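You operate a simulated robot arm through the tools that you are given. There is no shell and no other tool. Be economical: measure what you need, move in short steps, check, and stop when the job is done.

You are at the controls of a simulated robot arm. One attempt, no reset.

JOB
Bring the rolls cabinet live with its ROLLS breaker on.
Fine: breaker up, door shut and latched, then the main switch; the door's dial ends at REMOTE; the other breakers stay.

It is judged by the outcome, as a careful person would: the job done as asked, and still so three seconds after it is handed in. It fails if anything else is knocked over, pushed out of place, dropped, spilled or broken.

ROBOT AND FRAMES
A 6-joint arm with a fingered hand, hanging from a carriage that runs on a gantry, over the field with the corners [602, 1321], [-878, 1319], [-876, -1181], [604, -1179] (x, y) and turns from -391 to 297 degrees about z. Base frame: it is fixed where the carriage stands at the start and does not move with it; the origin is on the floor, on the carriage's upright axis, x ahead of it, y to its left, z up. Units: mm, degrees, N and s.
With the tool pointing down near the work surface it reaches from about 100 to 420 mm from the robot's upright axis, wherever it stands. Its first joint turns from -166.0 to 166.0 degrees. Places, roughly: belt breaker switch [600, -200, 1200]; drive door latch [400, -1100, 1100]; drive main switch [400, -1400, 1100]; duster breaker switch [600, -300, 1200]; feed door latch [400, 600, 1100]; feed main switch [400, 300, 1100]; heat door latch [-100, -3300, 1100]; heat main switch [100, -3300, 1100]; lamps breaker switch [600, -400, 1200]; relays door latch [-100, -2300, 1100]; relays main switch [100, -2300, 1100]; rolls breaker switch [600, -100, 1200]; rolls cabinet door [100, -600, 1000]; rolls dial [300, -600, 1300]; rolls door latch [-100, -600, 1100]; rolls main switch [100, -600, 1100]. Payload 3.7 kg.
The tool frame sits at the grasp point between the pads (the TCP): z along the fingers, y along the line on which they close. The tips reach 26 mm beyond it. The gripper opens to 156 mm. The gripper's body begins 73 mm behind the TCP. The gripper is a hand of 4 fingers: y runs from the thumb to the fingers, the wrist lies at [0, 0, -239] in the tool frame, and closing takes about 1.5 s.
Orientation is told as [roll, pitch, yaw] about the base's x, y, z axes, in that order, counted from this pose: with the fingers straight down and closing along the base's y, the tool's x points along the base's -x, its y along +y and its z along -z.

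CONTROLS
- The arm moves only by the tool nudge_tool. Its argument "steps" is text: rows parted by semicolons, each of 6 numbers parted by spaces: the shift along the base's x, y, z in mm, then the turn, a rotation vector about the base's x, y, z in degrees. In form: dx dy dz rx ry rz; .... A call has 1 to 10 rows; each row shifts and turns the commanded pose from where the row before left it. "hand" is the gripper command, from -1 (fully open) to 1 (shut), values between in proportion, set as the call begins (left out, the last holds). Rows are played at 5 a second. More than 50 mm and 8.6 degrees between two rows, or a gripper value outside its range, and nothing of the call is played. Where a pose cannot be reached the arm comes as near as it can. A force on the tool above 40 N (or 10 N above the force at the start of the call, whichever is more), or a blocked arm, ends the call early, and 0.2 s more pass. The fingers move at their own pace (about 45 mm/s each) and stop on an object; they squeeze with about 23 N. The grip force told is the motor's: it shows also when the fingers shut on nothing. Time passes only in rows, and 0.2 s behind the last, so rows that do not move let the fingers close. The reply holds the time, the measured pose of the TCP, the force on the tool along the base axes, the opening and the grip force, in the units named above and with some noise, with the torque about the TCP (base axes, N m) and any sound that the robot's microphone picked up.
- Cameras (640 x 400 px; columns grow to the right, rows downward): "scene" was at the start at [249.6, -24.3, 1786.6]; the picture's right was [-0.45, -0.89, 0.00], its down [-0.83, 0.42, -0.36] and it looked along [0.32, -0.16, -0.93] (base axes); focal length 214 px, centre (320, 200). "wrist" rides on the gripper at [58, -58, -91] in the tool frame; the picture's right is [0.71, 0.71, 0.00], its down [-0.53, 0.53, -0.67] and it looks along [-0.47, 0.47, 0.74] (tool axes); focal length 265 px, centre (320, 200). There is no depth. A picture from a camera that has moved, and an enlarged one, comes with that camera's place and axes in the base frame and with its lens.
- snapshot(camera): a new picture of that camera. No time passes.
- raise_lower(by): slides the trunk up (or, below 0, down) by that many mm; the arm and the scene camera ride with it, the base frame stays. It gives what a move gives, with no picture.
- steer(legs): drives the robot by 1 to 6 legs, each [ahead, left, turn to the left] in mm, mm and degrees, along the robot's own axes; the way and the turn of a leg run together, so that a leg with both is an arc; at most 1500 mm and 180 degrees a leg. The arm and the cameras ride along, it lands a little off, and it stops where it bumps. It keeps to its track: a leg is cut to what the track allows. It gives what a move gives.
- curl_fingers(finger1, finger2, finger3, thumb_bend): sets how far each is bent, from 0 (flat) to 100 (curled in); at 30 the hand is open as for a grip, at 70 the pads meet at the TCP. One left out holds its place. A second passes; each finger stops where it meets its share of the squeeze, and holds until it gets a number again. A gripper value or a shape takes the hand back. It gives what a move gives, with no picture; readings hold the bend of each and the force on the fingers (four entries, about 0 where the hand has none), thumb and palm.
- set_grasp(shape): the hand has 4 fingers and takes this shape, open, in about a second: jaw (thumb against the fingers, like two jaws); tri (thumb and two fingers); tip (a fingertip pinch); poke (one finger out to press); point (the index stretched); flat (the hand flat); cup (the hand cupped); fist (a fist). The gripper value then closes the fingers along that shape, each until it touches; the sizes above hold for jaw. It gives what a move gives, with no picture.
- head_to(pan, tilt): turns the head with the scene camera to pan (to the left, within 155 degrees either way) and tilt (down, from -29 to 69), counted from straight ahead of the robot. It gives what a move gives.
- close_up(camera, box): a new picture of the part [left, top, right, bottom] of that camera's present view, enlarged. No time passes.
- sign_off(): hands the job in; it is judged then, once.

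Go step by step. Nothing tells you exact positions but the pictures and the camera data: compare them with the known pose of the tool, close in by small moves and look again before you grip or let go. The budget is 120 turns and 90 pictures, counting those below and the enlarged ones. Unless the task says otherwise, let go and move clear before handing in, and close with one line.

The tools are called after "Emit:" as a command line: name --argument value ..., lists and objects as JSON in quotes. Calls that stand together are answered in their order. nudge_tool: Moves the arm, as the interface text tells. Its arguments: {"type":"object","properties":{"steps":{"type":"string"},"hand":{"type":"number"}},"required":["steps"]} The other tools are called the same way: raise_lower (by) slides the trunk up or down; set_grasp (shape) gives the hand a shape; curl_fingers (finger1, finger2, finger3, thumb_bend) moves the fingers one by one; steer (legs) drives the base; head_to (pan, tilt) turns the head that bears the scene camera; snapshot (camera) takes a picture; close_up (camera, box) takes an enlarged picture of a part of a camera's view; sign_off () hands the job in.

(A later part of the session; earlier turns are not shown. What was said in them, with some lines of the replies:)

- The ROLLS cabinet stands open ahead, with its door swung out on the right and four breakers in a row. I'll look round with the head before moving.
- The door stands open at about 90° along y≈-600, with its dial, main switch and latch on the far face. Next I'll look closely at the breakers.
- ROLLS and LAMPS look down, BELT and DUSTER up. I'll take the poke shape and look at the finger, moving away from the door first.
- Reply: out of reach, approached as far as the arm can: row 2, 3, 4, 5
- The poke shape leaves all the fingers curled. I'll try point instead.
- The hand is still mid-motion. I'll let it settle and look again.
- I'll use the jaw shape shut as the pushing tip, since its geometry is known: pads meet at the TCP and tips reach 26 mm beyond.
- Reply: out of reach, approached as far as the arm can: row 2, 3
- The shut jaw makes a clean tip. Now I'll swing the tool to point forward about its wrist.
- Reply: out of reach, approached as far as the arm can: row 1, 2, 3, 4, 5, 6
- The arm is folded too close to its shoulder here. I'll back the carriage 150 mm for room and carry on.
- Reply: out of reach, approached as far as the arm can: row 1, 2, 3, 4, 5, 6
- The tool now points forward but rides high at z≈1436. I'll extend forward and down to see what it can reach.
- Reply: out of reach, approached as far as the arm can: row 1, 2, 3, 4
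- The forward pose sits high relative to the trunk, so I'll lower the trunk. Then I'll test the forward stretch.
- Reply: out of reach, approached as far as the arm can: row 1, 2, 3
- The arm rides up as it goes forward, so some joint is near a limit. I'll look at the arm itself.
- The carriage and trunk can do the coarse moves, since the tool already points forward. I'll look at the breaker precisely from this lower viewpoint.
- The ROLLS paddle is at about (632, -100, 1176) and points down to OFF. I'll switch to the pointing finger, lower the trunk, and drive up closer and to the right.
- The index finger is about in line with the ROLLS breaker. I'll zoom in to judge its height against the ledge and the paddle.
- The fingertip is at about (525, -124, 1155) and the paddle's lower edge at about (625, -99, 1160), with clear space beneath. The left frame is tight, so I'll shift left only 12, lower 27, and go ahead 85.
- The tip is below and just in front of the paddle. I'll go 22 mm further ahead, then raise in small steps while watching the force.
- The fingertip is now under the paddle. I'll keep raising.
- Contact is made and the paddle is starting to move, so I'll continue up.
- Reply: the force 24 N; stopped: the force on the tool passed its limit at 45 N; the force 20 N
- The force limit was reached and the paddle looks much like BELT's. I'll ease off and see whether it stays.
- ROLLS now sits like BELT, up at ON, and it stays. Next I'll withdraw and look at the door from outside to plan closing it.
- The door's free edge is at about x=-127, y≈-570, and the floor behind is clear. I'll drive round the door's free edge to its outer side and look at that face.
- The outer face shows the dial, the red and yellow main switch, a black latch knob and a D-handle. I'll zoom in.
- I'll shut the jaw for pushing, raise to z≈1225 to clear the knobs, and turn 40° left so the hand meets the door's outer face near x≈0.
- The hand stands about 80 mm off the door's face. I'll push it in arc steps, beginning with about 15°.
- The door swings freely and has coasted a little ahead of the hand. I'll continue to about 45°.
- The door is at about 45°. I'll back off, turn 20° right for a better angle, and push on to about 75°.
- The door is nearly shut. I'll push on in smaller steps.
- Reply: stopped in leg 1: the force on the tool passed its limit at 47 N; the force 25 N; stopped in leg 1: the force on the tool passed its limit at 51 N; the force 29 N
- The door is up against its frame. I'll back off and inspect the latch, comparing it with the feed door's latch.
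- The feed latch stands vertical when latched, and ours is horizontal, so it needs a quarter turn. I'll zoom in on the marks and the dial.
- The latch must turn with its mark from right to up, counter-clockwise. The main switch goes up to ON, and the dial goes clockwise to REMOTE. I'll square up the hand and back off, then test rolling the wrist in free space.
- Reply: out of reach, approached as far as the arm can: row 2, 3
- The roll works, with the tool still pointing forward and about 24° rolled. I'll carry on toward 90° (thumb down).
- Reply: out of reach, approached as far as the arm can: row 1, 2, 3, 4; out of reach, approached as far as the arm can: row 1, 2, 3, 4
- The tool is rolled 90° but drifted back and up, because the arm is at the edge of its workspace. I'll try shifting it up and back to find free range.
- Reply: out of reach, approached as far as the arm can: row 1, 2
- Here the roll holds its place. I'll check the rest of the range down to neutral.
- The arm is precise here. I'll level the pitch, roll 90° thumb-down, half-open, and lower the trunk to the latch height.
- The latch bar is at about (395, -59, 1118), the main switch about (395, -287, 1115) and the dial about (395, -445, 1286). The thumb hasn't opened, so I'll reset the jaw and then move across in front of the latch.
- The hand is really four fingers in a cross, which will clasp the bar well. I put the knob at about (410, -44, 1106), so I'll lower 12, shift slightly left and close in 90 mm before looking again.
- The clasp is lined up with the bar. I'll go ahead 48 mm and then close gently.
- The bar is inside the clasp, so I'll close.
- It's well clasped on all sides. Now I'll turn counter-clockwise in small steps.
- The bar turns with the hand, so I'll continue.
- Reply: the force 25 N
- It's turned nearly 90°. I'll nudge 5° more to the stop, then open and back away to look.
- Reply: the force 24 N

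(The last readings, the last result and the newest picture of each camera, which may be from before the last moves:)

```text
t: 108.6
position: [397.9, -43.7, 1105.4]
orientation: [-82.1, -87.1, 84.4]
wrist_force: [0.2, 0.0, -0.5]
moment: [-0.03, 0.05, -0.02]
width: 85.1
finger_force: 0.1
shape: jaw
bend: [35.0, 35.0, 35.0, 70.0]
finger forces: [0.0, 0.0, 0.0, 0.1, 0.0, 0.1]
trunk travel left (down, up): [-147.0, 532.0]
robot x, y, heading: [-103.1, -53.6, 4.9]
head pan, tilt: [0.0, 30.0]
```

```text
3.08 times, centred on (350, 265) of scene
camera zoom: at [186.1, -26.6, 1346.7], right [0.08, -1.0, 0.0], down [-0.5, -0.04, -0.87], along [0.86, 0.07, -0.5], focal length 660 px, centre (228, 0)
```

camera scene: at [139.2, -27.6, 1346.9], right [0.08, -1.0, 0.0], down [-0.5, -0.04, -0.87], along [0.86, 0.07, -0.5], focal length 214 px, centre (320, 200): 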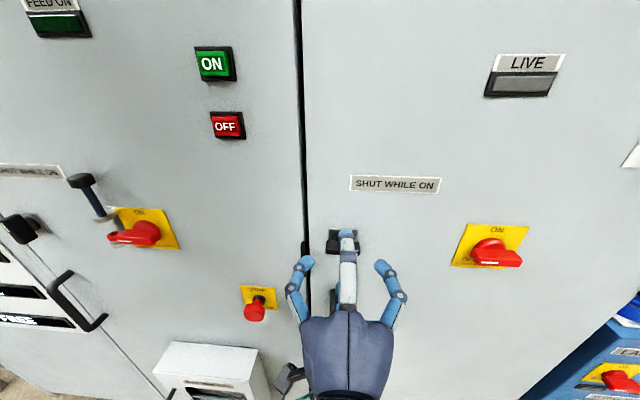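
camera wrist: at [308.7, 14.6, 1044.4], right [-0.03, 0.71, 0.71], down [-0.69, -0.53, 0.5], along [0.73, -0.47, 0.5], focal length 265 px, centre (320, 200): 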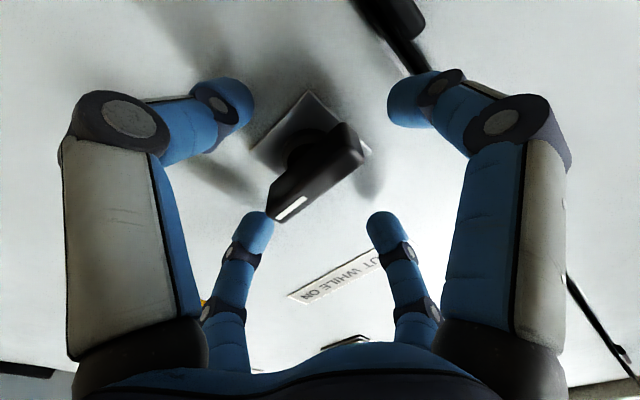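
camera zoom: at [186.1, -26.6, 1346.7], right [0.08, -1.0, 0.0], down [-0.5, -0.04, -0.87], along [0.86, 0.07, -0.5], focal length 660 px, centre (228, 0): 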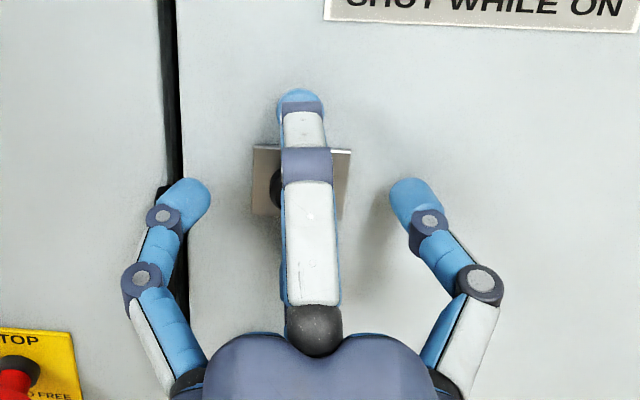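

Emit:
steer --legs '[[-130, 0, 0], [0, -140, 0]]'

Emit:
snapshot --camera "scene"

Emit:
close_up --camera "scene" --box '[200, 150, 320, 250]'

```text
t: 110.8
position: [280.4, -194.7, 1105.9]
orientation: [-82.1, -87.0, 84.5]
wrist_force: [1.8, -0.7, 0.3]
moment: [0.0, 0.0, 0.03]
width: 85.3
finger_force: 0.1
shape: jaw
bend: [35.0, 35.0, 35.0, 70.0]
finger forces: [0.0, 0.0, 0.1, 0.0, 0.0, 0.1]
trunk travel left (down, up): [-147.0, 532.0]
robot x, y, heading: [-217.6, -203.2, 4.9]
head pan, tilt: [0.0, 30.0]
```

```text
29 pictures are left
camera scene: at [68.5, -177.8, 1346.7], right [0.08, -1.0, 0.0], down [-0.5, -0.04, -0.87], along [0.86, 0.07, -0.5], focal length 214 px, centre (320, 200)
```

scene: 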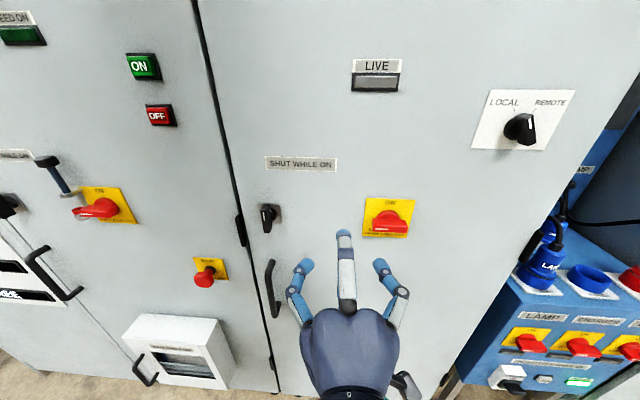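

```text
4.00 times, centred on (260, 200) of scene
camera zoom: at [68.5, -177.8, 1346.7], right [0.08, -1.0, 0.0], down [-0.5, -0.04, -0.87], along [0.86, 0.07, -0.5], focal length 858 px, centre (560, 200)
```

zoom: 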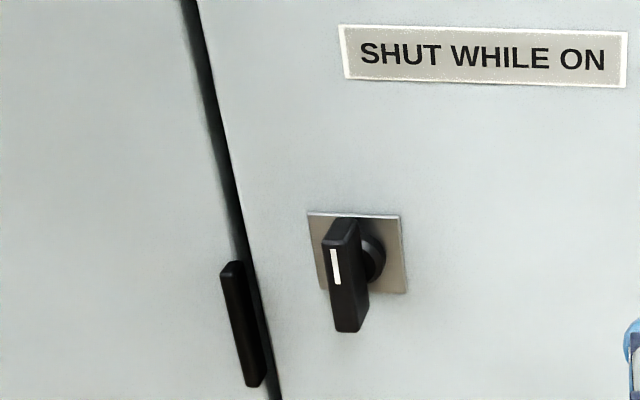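

The latch now matches the feed door, vertical with the mark up. Next I'll check the main switch and the dial.

Emit:
close_up --camera "scene" --box '[340, 180, 440, 250]'

Emit:
close_up --camera "scene" --box '[465, 80, 585, 160]'

```text
5.71 times, centred on (390, 215) of scene
camera zoom: at [68.5, -177.8, 1346.7], right [0.08, -1.0, 0.0], down [-0.5, -0.04, -0.87], along [0.86, 0.07, -0.5], focal length 1226 px, centre (-80, 114)
```

zoom: 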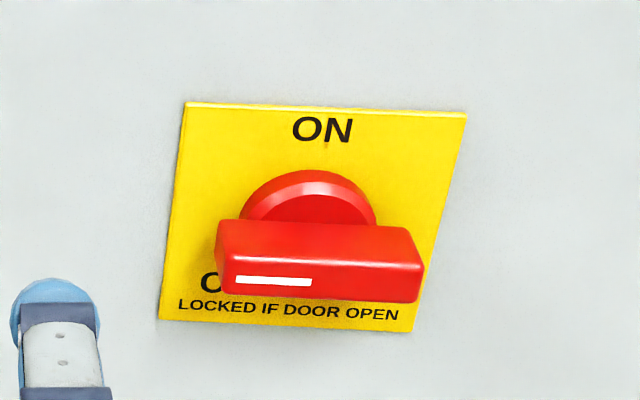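

```text
5.00 times, centred on (525, 120) of scene
camera zoom: at [68.5, -177.8, 1346.7], right [0.08, -1.0, 0.0], down [-0.5, -0.04, -0.87], along [0.86, 0.07, -0.5], focal length 1072 px, centre (-705, 600)
```

zoom: 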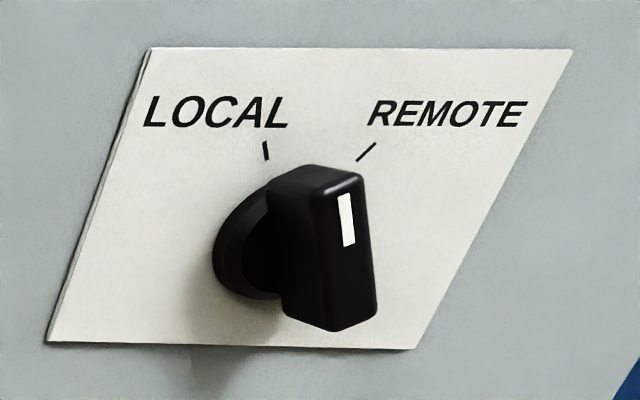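

The main switch points left at OFF and must turn clockwise up to ON. Its centre is at about (405, -284, 1104). I'll open a bit wider, slide across, and close in.

Emit:
nudge_tool --hand -0.3 --steps "0 0 0 3 0 0;0 0 0 0 0 0;0 0 0 0 0 0"

Emit:
steer --legs '[[-8, -89, 0], [65, -5, 0]]'

Emit:
snapshot --camera "wrist"

Emit:
close_up --camera "scene" --box '[260, 190, 440, 320]'

```text
t: 111.6
position: [280.5, -194.2, 1104.8]
orientation: [3.2, -89.6, -1.0]
wrist_force: [0.7, -0.9, -0.5]
moment: [0.04, 0.0, 0.01]
width: 101.1
finger_force: 0.1
shape: jaw
bend: [31.0, 31.0, 31.0, 70.0]
finger forces: [0.2, 0.0, 0.0, 0.0, 0.1, 0.0]
trunk travel left (down, up): [-147.0, 532.0]
robot x, y, heading: [-220.6, -201.0, 4.8]
head pan, tilt: [0.0, 30.0]
```

```text
t: 113.3
position: [344.5, -283.2, 1105.3]
orientation: [0.9, -89.8, 1.4]
wrist_force: [0.5, -0.1, -0.5]
moment: [0.0, 0.03, -0.01]
width: 101.1
finger_force: 0.0
shape: jaw
bend: [31.0, 31.0, 31.0, 70.0]
finger forces: [0.0, 0.0, 0.0, 0.0, 0.0, 0.0]
trunk travel left (down, up): [-147.0, 532.0]
robot x, y, heading: [-156.1, -292.0, 4.8]
head pan, tilt: [0.0, 30.0]
```

```text
25 pictures are left
camera wrist: at [255.5, -343.6, 1048.1], right [-0.03, 0.71, -0.71], down [-0.69, 0.5, 0.53], along [0.73, 0.5, 0.47], focal length 265 px, centre (320, 200)
```

wrist: 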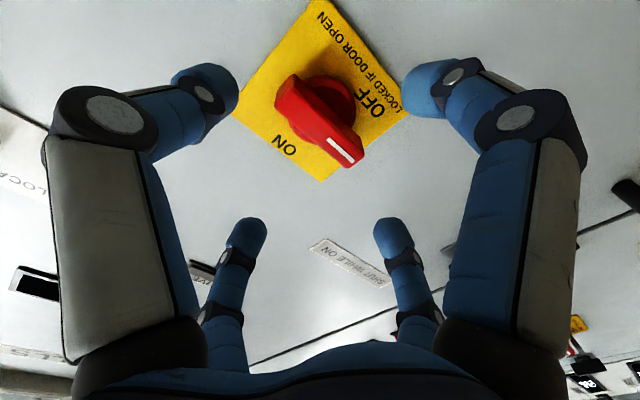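

```text
3.08 times, centred on (350, 255) of scene
camera zoom: at [133.2, -265.8, 1346.9], right [0.08, -1.0, 0.0], down [-0.5, -0.04, -0.87], along [0.86, 0.07, -0.5], focal length 660 px, centre (228, 31)
```

zoom: 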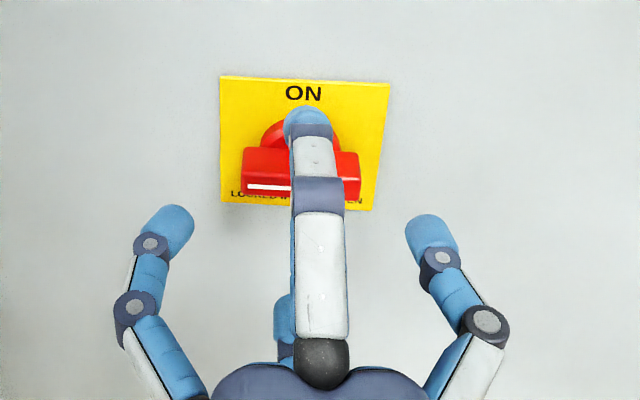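

The switch is centred to within a few mm. I'll lower 4 and go ahead 52.

Emit:
raise_lower --by -4

Emit:
steer --legs '[[51, -7, 0]]'

Emit:
snapshot --camera "wrist"

Emit:
close_up --camera "scene" --box '[260, 190, 440, 320]'

```text
t: 113.8
position: [344.6, -282.0, 1101.2]
orientation: [-0.2, -89.7, 2.5]
wrist_force: [-0.4, -0.5, -0.6]
moment: [-0.02, 0.0, 0.01]
width: 101.0
finger_force: 0.0
shape: jaw
bend: [31.0, 31.0, 31.0, 70.0]
finger forces: [0.0, 0.0, 0.0, 0.0, 0.0, 0.1]
trunk travel left (down, up): [-143.0, 536.0]
robot x, y, heading: [-155.2, -288.7, 4.7]
head pan, tilt: [0.0, 30.0]
```

```text
t: 114.7
position: [397.0, -286.4, 1099.9]
orientation: [-0.1, -89.7, 2.3]
wrist_force: [-0.6, -0.5, 0.5]
moment: [-0.01, -0.03, 0.02]
width: 101.0
finger_force: 0.1
shape: jaw
bend: [31.0, 31.0, 31.0, 70.0]
finger forces: [0.0, 0.0, 0.1, 0.1, 0.0, 0.0]
trunk travel left (down, up): [-143.0, 536.0]
robot x, y, heading: [-104.6, -292.2, 4.8]
head pan, tilt: [0.0, 30.0]
```

```text
23 pictures are left
camera wrist: at [307.1, -346.4, 1044.1], right [-0.03, 0.71, -0.71], down [-0.69, 0.5, 0.53], along [0.73, 0.5, 0.47], focal length 265 px, centre (320, 200)
```

wrist: 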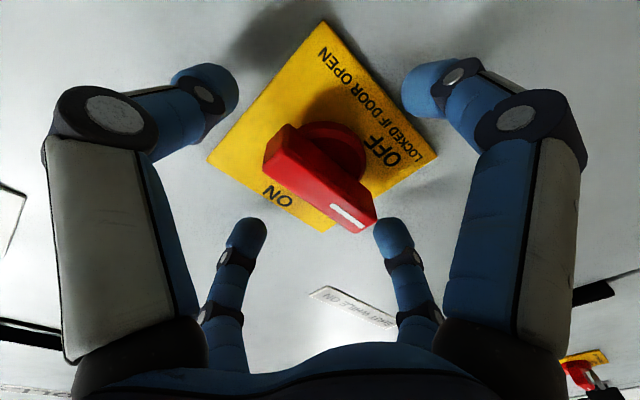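

```text
3.08 times, centred on (350, 255) of scene
camera zoom: at [184.8, -268.6, 1342.9], right [0.08, -1.0, 0.0], down [-0.5, -0.04, -0.87], along [0.86, 0.07, -0.5], focal length 660 px, centre (228, 31)
```

zoom: 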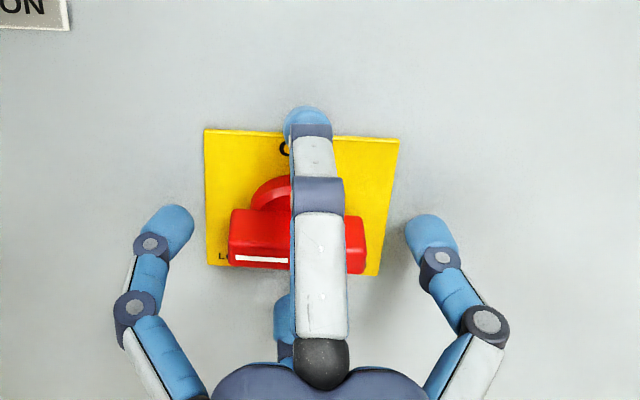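

The red bar sits a bit deep in the clasp, so I'll back off 8 mm and close.

Emit:
steer --legs '[[-8, 0, 0]]'

Emit:
nudge_tool --hand 1 --steps "0 0 0 0 0 0;0 0 0 0 0 0;0 0 0 0 0 0;0 0 0 0 0 0;0 0 0 0 0 0;0 0 0 0 0 0;0 0 0 0 0 0"

Emit:
close_up --camera "scene" --box '[260, 190, 440, 320]'

```text
t: 115.5
position: [388.2, -286.1, 1101.3]
orientation: [-0.1, -89.7, 2.5]
wrist_force: [-0.2, -0.8, -1.0]
moment: [-0.02, 0.0, -0.01]
width: 101.1
finger_force: 0.1
shape: jaw
bend: [31.0, 31.0, 31.0, 70.0]
finger forces: [0.0, 0.0, 0.0, 0.0, 0.0, 0.0]
trunk travel left (down, up): [-143.0, 536.0]
robot x, y, heading: [-111.6, -295.3, 4.6]
head pan, tilt: [0.0, 30.0]
```

```text
t: 117.1
position: [387.4, -286.5, 1102.4]
orientation: [-0.3, -89.7, 2.7]
wrist_force: [1.4, -0.4, -0.4]
moment: [-0.01, 0.05, -0.06]
width: 41.6
finger_force: 23.2
shape: jaw
bend: [74.0, 42.0, 73.0, 70.0]
finger forces: [21.0, 20.3, 20.7, 0.0, 20.7, 0.0]
trunk travel left (down, up): [-143.0, 536.0]
robot x, y, heading: [-112.5, -291.9, 5.0]
head pan, tilt: [0.0, 30.0]
```

```text
3.08 times, centred on (350, 255) of scene
camera zoom: at [176.5, -269.2, 1342.8], right [0.08, -1.0, 0.0], down [-0.5, -0.04, -0.87], along [0.86, 0.07, -0.5], focal length 660 px, centre (228, 31)
```

zoom: 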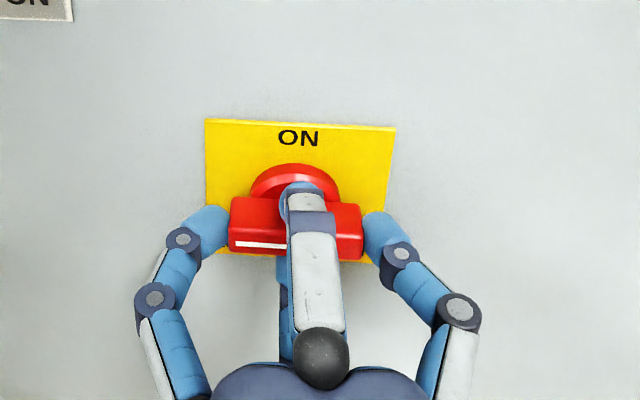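

The clasp is good, so I'll turn clockwise.

Emit:
nudge_tool --steps "0 0 0 8 0 0;0 0 0 8 0 0;0 0 0 8 0 0;0 0 0 8 0 0"

Emit:
nudge_tool --steps "0 0 0 8 0 0;0 0 0 8 0 0;0 0 0 8 0 0;0 0 0 8 0 0"

Emit:
close_up --camera "scene" --box '[260, 190, 440, 320]'

```text
t: 118.1
position: [388.7, -285.8, 1101.8]
orientation: [91.5, -57.9, -89.2]
wrist_force: [0.7, 0.1, -6.8]
moment: [-0.07, 0.19, -0.07]
width: 41.6
finger_force: 23.2
shape: jaw
bend: [74.0, 42.0, 73.0, 70.0]
finger forces: [24.9, 20.1, 19.8, 0.0, 24.2, 0.0]
trunk travel left (down, up): [-143.0, 536.0]
robot x, y, heading: [-110.6, -297.3, 4.9]
head pan, tilt: [0.0, 30.0]
```

```text
t: 119.1
position: [388.8, -286.3, 1100.1]
orientation: [92.0, -25.8, -89.7]
wrist_force: [1.2, 2.2, -12.9]
moment: [-0.02, 0.34, 0.01]
width: 41.9
finger_force: 22.7
shape: jaw
bend: [73.0, 43.0, 73.0, 70.0]
finger forces: [25.2, 19.2, 19.3, 0.1, 26.8, 0.0]
trunk travel left (down, up): [-143.0, 536.0]
robot x, y, heading: [-113.2, -296.7, 5.0]
head pan, tilt: [0.0, 30.0]
```

```text
3.08 times, centred on (350, 255) of scene
camera zoom: at [175.9, -268.8, 1342.5], right [0.08, -1.0, 0.0], down [-0.5, -0.04, -0.87], along [0.86, 0.07, -0.5], focal length 660 px, centre (228, 31)
```

zoom: 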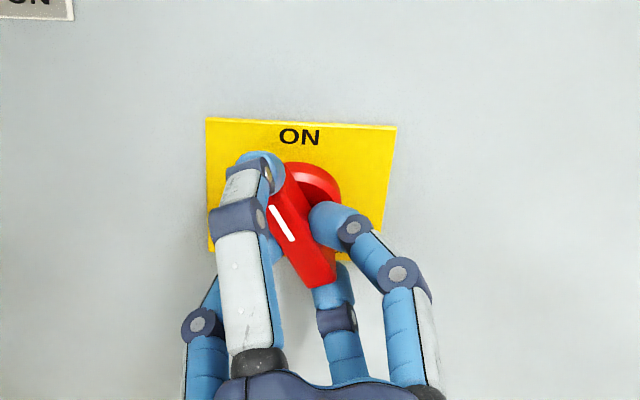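

Emit:
nudge_tool --steps "0 0 0 8 0 0;0 0 0 8 0 0;0 0 0 8 0 0;0 0 0 4 0 0"

Emit:
close_up --camera "scene" --box '[260, 190, 440, 320]'

```text
t: 120.1
position: [387.4, -285.1, 1100.0]
orientation: [92.1, 2.2, -89.7]
wrist_force: [2.4, 4.0, -13.6]
moment: [-0.18, 0.5, 0.1]
width: 42.2
finger_force: 23.4
shape: jaw
bend: [73.0, 44.0, 73.0, 70.0]
finger forces: [24.6, 18.4, 19.3, 0.0, 28.4, 0.0]
trunk travel left (down, up): [-143.0, 536.0]
robot x, y, heading: [-112.2, -295.2, 4.8]
head pan, tilt: [0.0, 30.0]
```

```text
3.08 times, centred on (350, 255) of scene
camera zoom: at [175.9, -268.8, 1342.5], right [0.08, -1.0, 0.0], down [-0.5, -0.04, -0.87], along [0.86, 0.07, -0.5], focal length 660 px, centre (228, 31)
```

zoom: 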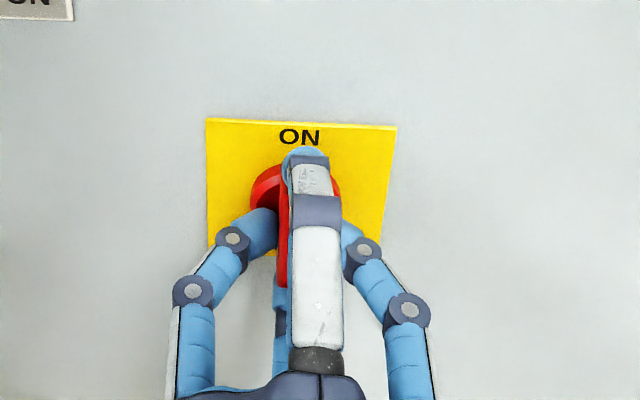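

It's at ON. I'll open, back off, and check the lamp and the switch.

Emit:
nudge_tool --hand -0.3 --steps "0 0 0 0 0 0;0 0 0 0 0 0;0 0 0 0 0 0;0 0 0 0 0 0;0 0 0 0 0 0;0 0 0 0 0 0"

Emit:
steer --legs '[[-150, 0, 0]]'

Emit:
raise_lower --by 180

Emit:
snapshot --camera "scene"

```text
t: 121.5
position: [388.4, -287.5, 1101.4]
orientation: [92.4, 2.0, -89.7]
wrist_force: [0.7, 0.1, -0.3]
moment: [0.01, 0.02, -0.02]
width: 100.8
finger_force: 0.1
shape: jaw
bend: [31.0, 31.0, 31.0, 70.0]
finger forces: [0.1, 0.0, 0.1, 0.0, 0.0, 0.0]
trunk travel left (down, up): [-143.0, 536.0]
robot x, y, heading: [-115.7, -292.2, 4.9]
head pan, tilt: [0.0, 30.0]
```

```text
t: 122.8
position: [238.4, -298.0, 1101.7]
orientation: [92.3, 2.0, -89.7]
wrist_force: [0.7, -0.2, -0.5]
moment: [0.02, 0.0, 0.03]
width: 100.8
finger_force: 0.1
shape: jaw
bend: [31.0, 31.0, 31.0, 70.0]
finger forces: [0.0, 0.1, 0.0, 0.0, 0.0, 0.1]
trunk travel left (down, up): [-143.0, 536.0]
robot x, y, heading: [-261.5, -306.1, 4.9]
head pan, tilt: [0.0, 30.0]
```

```text
t: 124.8
position: [238.8, -298.1, 1281.8]
orientation: [92.3, 2.0, -89.7]
wrist_force: [0.6, -0.5, 0.4]
moment: [0.03, -0.05, 0.0]
width: 101.1
finger_force: 0.1
shape: jaw
bend: [31.0, 31.0, 31.0, 70.0]
finger forces: [0.0, 0.1, 0.1, 0.0, 0.0, 0.0]
trunk travel left (down, up): [-323.0, 356.0]
robot x, y, heading: [-262.4, -305.4, 4.8]
head pan, tilt: [0.0, 30.0]
```

```text
18 pictures are left
camera scene: at [27.2, -281.7, 1522.7], right [0.08, -1.0, 0.0], down [-0.5, -0.04, -0.87], along [0.86, 0.07, -0.5], focal length 214 px, centre (320, 200)
```

scene: 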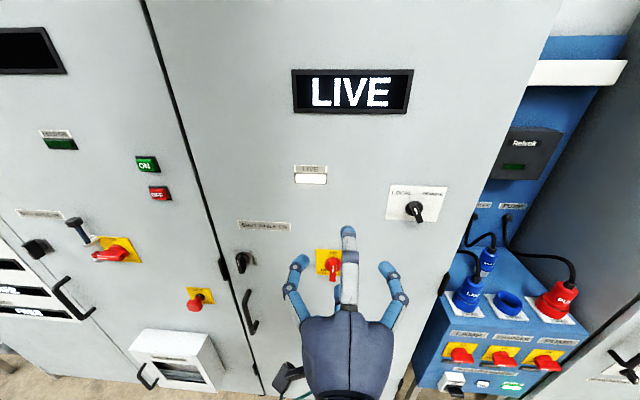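

The cabinet shows LIVE. Now the dial at about (405, -443, 1286): I'll roll the hand to about -30° and slide in front of it.

Emit:
nudge_tool --hand 0 --steps "0 0 0 -8 0 0;0 0 0 -8 0 0;0 0 0 -8 0 0;0 0 0 -8 0 0;0 0 0 -8 0 0;0 0 0 -8 0 0;0 0 0 -8 0 0;0 0 0 -8 0 0"

Emit:
nudge_tool --steps "0 0 0 -8 0 0;0 0 0 -8 0 0;0 0 0 -8 0 0;0 0 0 -8 0 0;0 0 0 -8 0 0;0 0 0 -8 0 0;0 0 0 -8 0 0;0 0 0 -2 0 0"

Emit:
raise_lower --by 4

Emit:
steer --legs '[[-12, -144, 0], [90, -8, 0]]'

Emit:
snapshot --camera "wrist"

Emit:
close_up --camera "scene" --box '[260, 170, 440, 300]'

```text
t: 126.6
position: [239.3, -298.0, 1281.0]
orientation: [91.6, -62.1, -89.2]
wrist_force: [-0.3, -0.3, -0.5]
moment: [-0.04, 0.02, -0.01]
width: 78.7
finger_force: 0.1
shape: jaw
bend: [36.0, 36.0, 36.0, 70.0]
finger forces: [0.1, 0.1, 0.1, 0.1, 0.1, 0.1]
trunk travel left (down, up): [-323.0, 356.0]
robot x, y, heading: [-262.7, -307.3, 4.8]
head pan, tilt: [0.0, 30.0]
```

```text
t: 128.4
position: [239.7, -299.0, 1281.0]
orientation: [-87.2, -59.9, 89.3]
wrist_force: [0.0, -0.3, -0.1]
moment: [0.01, 0.02, -0.02]
width: 78.4
finger_force: 0.1
shape: jaw
bend: [36.0, 36.0, 36.0, 70.0]
finger forces: [0.1, 0.1, 0.0, 0.1, 0.0, 0.0]
trunk travel left (down, up): [-323.0, 356.0]
robot x, y, heading: [-263.7, -308.8, 4.8]
head pan, tilt: [0.0, 30.0]
```

```text
t: 129.0
position: [239.2, -298.4, 1285.6]
orientation: [-87.0, -60.0, 89.4]
wrist_force: [0.0, -0.5, -0.2]
moment: [0.01, 0.0, 0.01]
width: 78.1
finger_force: 0.0
shape: jaw
bend: [36.0, 36.0, 36.0, 70.0]
finger forces: [0.0, 0.1, 0.0, 0.1, 0.0, 0.1]
trunk travel left (down, up): [-327.0, 352.0]
robot x, y, heading: [-261.2, -305.0, 4.8]
head pan, tilt: [0.0, 30.0]
```

```text
t: 131.0
position: [329.2, -443.9, 1285.3]
orientation: [-87.1, -60.0, 89.2]
wrist_force: [0.1, 0.2, 0.3]
moment: [-0.02, -0.04, 0.01]
width: 78.6
finger_force: 0.1
shape: jaw
bend: [36.0, 36.0, 36.0, 70.0]
finger forces: [0.1, 0.1, 0.0, 0.0, 0.0, 0.0]
trunk travel left (down, up): [-327.0, 352.0]
robot x, y, heading: [-169.4, -452.7, 4.7]
head pan, tilt: [0.0, 30.0]
```

```text
17 pictures are left
camera wrist: at [240.3, -524.7, 1266.5], right [-0.03, 0.26, -0.97], down [-0.69, 0.7, 0.21], along [0.73, 0.67, 0.15], focal length 265 px, centre (320, 200)
```

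wrist: 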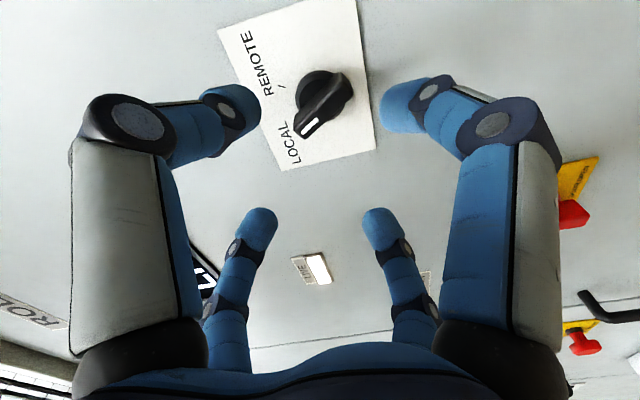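

```text
3.08 times, centred on (350, 235) of scene
camera zoom: at [118.1, -426.7, 1526.8], right [0.08, -1.0, 0.0], down [-0.5, -0.04, -0.87], along [0.86, 0.07, -0.5], focal length 660 px, centre (228, 92)
```

zoom: 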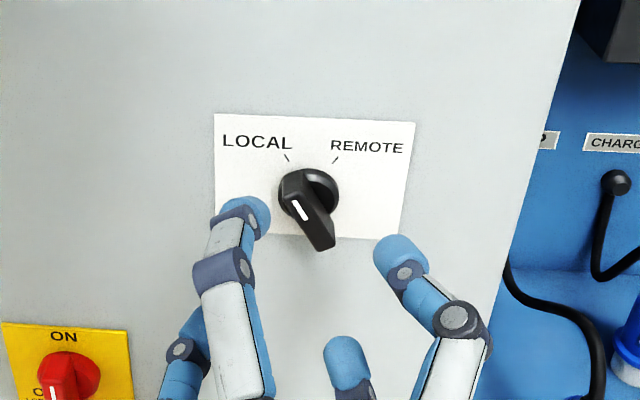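

The dial is at LOCAL and the hand is nearly aligned with it. I'll shift right 4 and down 5, then close in.

Emit:
raise_lower --by -5

Emit:
steer --legs '[[63, -10, 0]]'

Emit:
nudge_tool --steps "0 0 0 -5 0 0"

Emit:
snapshot --camera "wrist"

Emit:
close_up --camera "scene" --box '[260, 170, 440, 300]'

```text
t: 131.6
position: [330.3, -444.0, 1279.4]
orientation: [-87.1, -60.0, 89.4]
wrist_force: [-0.4, -0.3, 0.2]
moment: [0.02, 0.01, 0.02]
width: 78.6
finger_force: 0.1
shape: jaw
bend: [36.0, 36.0, 36.0, 70.0]
finger forces: [0.1, 0.1, 0.1, 0.0, 0.0, 0.0]
trunk travel left (down, up): [-322.0, 357.0]
robot x, y, heading: [-172.5, -455.8, 4.8]
head pan, tilt: [0.0, 30.0]
```

```text
t: 132.6
position: [393.5, -449.1, 1280.2]
orientation: [-87.1, -60.0, 89.2]
wrist_force: [-0.3, 0.1, 0.4]
moment: [0.06, 0.01, -0.01]
width: 78.5
finger_force: 0.0
shape: jaw
bend: [36.0, 36.0, 36.0, 70.0]
finger forces: [0.0, 0.0, 0.0, 0.1, 0.0, 0.1]
trunk travel left (down, up): [-322.0, 357.0]
robot x, y, heading: [-108.5, -458.3, 4.7]
head pan, tilt: [0.0, 30.0]
```

```text
t: 132.9
position: [394.0, -448.8, 1280.8]
orientation: [-87.2, -54.9, 89.4]
wrist_force: [0.2, 0.5, 0.5]
moment: [-0.02, 0.0, -0.04]
width: 78.8
finger_force: 0.1
shape: jaw
bend: [36.0, 36.0, 36.0, 70.0]
finger forces: [0.1, 0.0, 0.1, 0.0, 0.0, 0.0]
trunk travel left (down, up): [-322.0, 357.0]
robot x, y, heading: [-100.8, -457.3, 4.6]
head pan, tilt: [0.0, 30.0]
```

```text
15 pictures are left
camera wrist: at [303.8, -531.2, 1268.4], right [-0.03, 0.17, -0.98], down [-0.69, 0.71, 0.15], along [0.73, 0.68, 0.09], focal length 265 px, centre (320, 200)
```

wrist: 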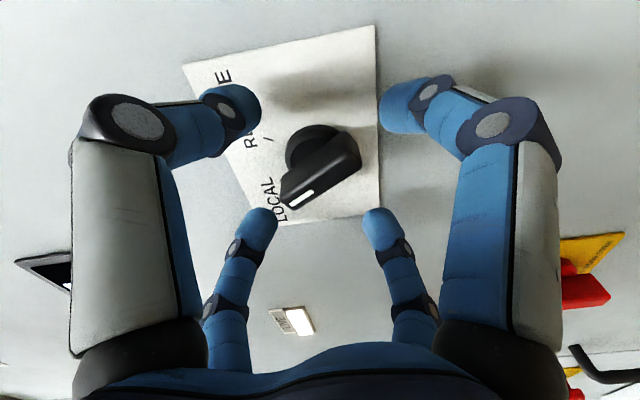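

```text
3.08 times, centred on (350, 235) of scene
camera zoom: at [181.6, -431.6, 1521.7], right [0.08, -1.0, 0.0], down [-0.5, -0.04, -0.87], along [0.86, 0.07, -0.5], focal length 660 px, centre (228, 92)
```

zoom: 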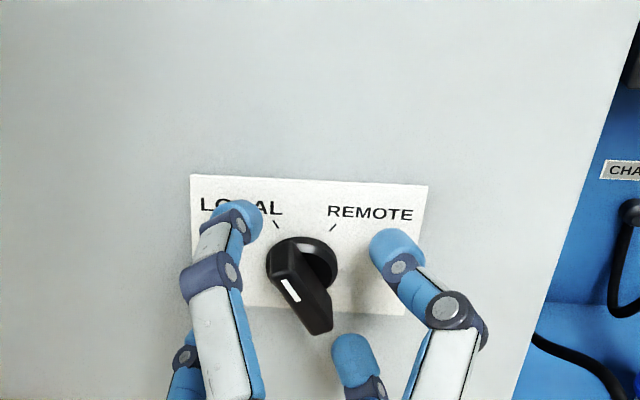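

The dial's bar lies between the fingers, so I'll close.

Emit:
nudge_tool --hand 1 --steps "0 0 0 0 0 0;0 0 0 0 0 0;0 0 0 0 0 0;0 0 0 0 0 0;0 0 0 0 0 0;0 0 0 0 0 0;0 0 0 0 0 0"

Emit:
close_up --camera "scene" --box '[260, 170, 440, 300]'

```text
t: 134.6
position: [394.0, -448.5, 1281.0]
orientation: [-87.2, -55.0, 89.4]
wrist_force: [2.3, -1.2, -0.8]
moment: [0.06, 0.03, -0.02]
width: 19.7
finger_force: 23.3
shape: jaw
bend: [78.0, 72.0, 78.0, 70.0]
finger forces: [20.2, 20.1, 20.2, 0.0, 21.1, 0.0]
trunk travel left (down, up): [-322.0, 357.0]
robot x, y, heading: [-105.0, -456.2, 4.9]
head pan, tilt: [0.0, 30.0]
```

```text
3.08 times, centred on (350, 235) of scene
camera zoom: at [181.8, -431.7, 1521.8], right [0.08, -1.0, 0.0], down [-0.5, -0.04, -0.87], along [0.86, 0.07, -0.5], focal length 660 px, centre (228, 92)
```

zoom: 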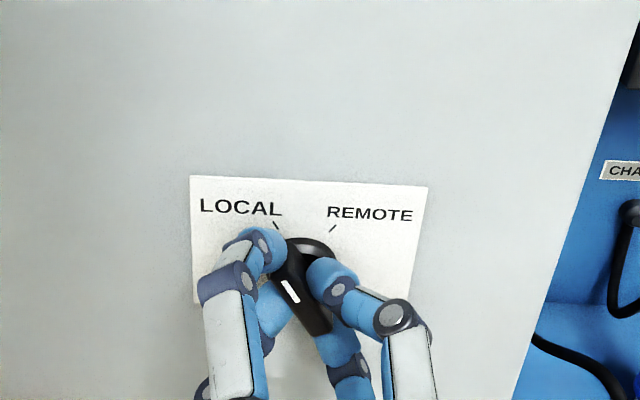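

It's gripped. I'll turn clockwise, watching the torque for the detent or stop.

Emit:
nudge_tool --steps "0 0 0 8 0 0;0 0 0 8 0 0;0 0 0 8 0 0;0 0 0 8 0 0"

Emit:
nudge_tool --steps "0 0 0 8 0 0;0 0 0 8 0 0;0 0 0 8 0 0"

Emit:
close_up --camera "scene" --box '[260, 170, 440, 300]'

```text
t: 135.6
position: [394.1, -449.2, 1280.8]
orientation: [-81.7, -87.2, 84.0]
wrist_force: [3.0, -1.9, 1.2]
moment: [-0.03, 0.0, -0.06]
width: 19.8
finger_force: 23.0
shape: jaw
bend: [78.0, 72.0, 78.0, 70.0]
finger forces: [22.0, 20.0, 20.3, 0.1, 22.5, 0.0]
trunk travel left (down, up): [-322.0, 357.0]
robot x, y, heading: [-108.7, -454.5, 4.9]
head pan, tilt: [0.0, 30.0]
```

```text
t: 136.3
position: [392.9, -449.2, 1280.6]
orientation: [91.6, -68.9, -89.4]
wrist_force: [3.7, -3.6, 3.8]
moment: [0.01, -0.03, -0.09]
width: 19.3
finger_force: 22.5
shape: jaw
bend: [78.0, 72.0, 78.0, 70.0]
finger forces: [20.2, 19.9, 22.2, 0.1, 22.4, 0.1]
trunk travel left (down, up): [-322.0, 357.0]
robot x, y, heading: [-107.0, -457.8, 4.8]
head pan, tilt: [0.0, 30.0]
```

```text
3.08 times, centred on (350, 235) of scene
camera zoom: at [182.0, -432.0, 1521.9], right [0.08, -1.0, 0.0], down [-0.5, -0.04, -0.87], along [0.86, 0.07, -0.5], focal length 660 px, centre (228, 92)
```

zoom: 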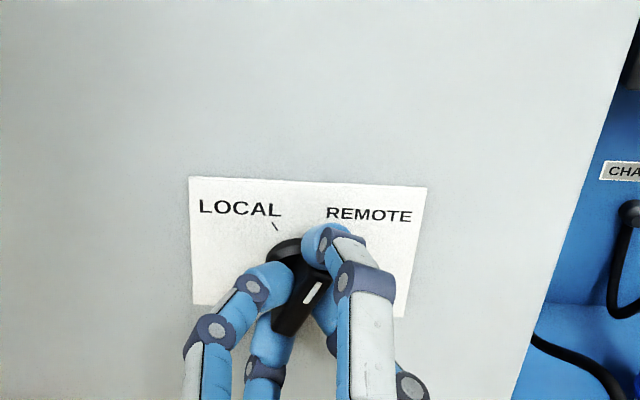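

Emit:
nudge_tool --steps "0 0 0 6 0 0;0 0 0 6 0 0"

Emit:
nudge_tool --hand 0 --steps "0 0 0 0 0 0;0 0 0 0 0 0;0 0 0 0 0 0;0 0 0 0 0 0;0 0 0 0 0 0;0 0 0 0 0 0"

Emit:
close_up --camera "scene" --box '[260, 170, 440, 300]'

```text
t: 136.9
position: [393.4, -449.2, 1280.0]
orientation: [91.9, -57.1, -89.6]
wrist_force: [2.1, -6.3, 4.5]
moment: [-0.12, 0.02, -0.13]
width: 19.6
finger_force: 23.2
shape: jaw
bend: [78.0, 72.0, 78.0, 70.0]
finger forces: [20.8, 20.0, 20.3, 0.1, 22.9, 0.1]
trunk travel left (down, up): [-322.0, 357.0]
robot x, y, heading: [-108.6, -454.5, 5.0]
head pan, tilt: [0.0, 30.0]
```

```text
t: 138.3
position: [394.1, -447.7, 1280.0]
orientation: [91.6, -57.0, -89.3]
wrist_force: [-0.2, -0.5, -0.1]
moment: [0.02, 0.02, 0.0]
width: 77.7
finger_force: 0.0
shape: jaw
bend: [37.0, 37.0, 37.0, 70.0]
finger forces: [0.0, 0.0, 0.0, 0.0, 0.0, 0.0]
trunk travel left (down, up): [-322.0, 357.0]
robot x, y, heading: [-107.4, -455.1, 4.8]
head pan, tilt: [0.0, 30.0]
```

```text
3.08 times, centred on (350, 235) of scene
camera zoom: at [181.6, -431.6, 1521.7], right [0.08, -1.0, 0.0], down [-0.5, -0.04, -0.87], along [0.86, 0.07, -0.5], focal length 660 px, centre (228, 92)
```

zoom: 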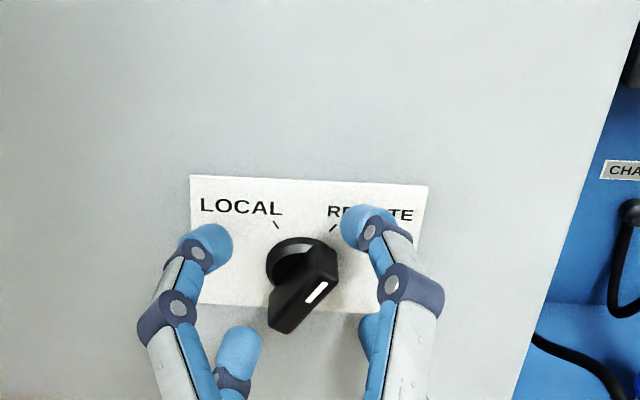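

The dial seems to point along the REMOTE tick. I'll back away and inspect everything.

Emit:
steer --legs '[[-250, 0, 0]]'

Emit:
snapshot --camera "scene"

Emit:
close_up --camera "scene" --box '[270, 150, 370, 220]'

Emit:
close_up --camera "scene" --box '[120, 140, 320, 270]'

```text
t: 140.2
position: [146.0, -468.4, 1281.6]
orientation: [91.6, -57.0, -89.4]
wrist_force: [0.6, 0.1, -0.6]
moment: [0.01, 0.0, 0.0]
width: 77.6
finger_force: 0.1
shape: jaw
bend: [37.0, 37.0, 37.0, 70.0]
finger forces: [0.0, 0.1, 0.0, 0.0, 0.0, 0.0]
trunk travel left (down, up): [-322.0, 357.0]
robot x, y, heading: [-355.0, -480.0, 4.8]
head pan, tilt: [0.0, 30.0]
```

```text
10 pictures are left
camera scene: at [-66.1, -452.3, 1521.7], right [0.08, -1.0, 0.0], down [-0.5, -0.04, -0.87], along [0.86, 0.07, -0.5], focal length 214 px, centre (320, 200)
```

scene: 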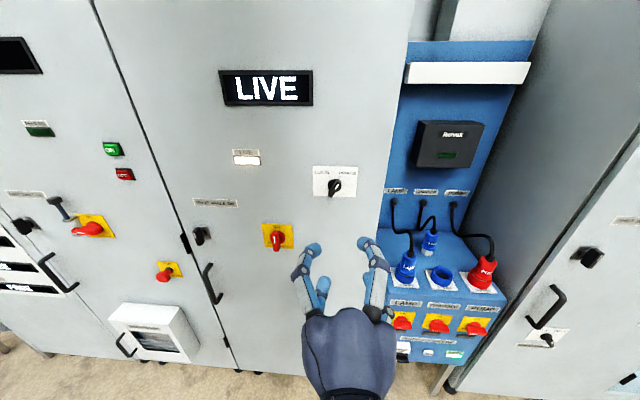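

```text
5.71 times, centred on (320, 185) of scene
camera zoom: at [-66.1, -452.3, 1521.7], right [0.08, -1.0, 0.0], down [-0.5, -0.04, -0.87], along [0.86, 0.07, -0.5], focal length 1226 px, centre (320, 286)
```

zoom: 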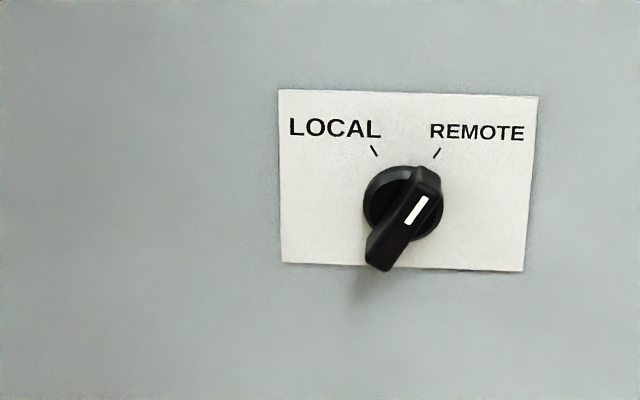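

```text
3.08 times, centred on (220, 205) of scene
camera zoom: at [-66.1, -452.3, 1521.7], right [0.08, -1.0, 0.0], down [-0.5, -0.04, -0.87], along [0.86, 0.07, -0.5], focal length 660 px, centre (628, 185)
```

zoom: 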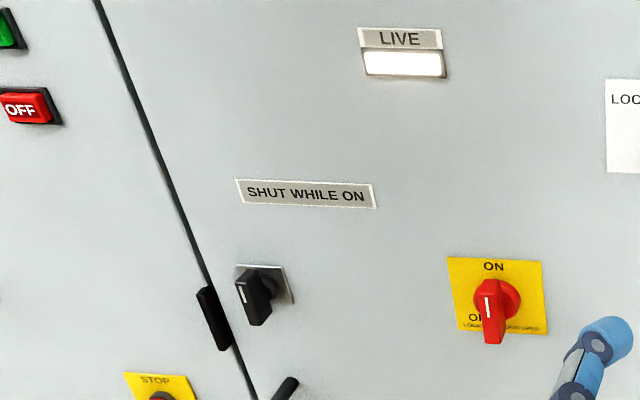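

The display and lamp show LIVE, the latch is vertical, the main switch is at ON, the dial is at REMOTE, and the hand is clear. I'm handing in.

Emit:
sign_off

```text
The job is handed in.
```

The rolls cabinet is live: the ROLLS breaker is on, the door is shut and latched, the main switch is on, and the dial is at REMOTE. I left the other breakers alone.
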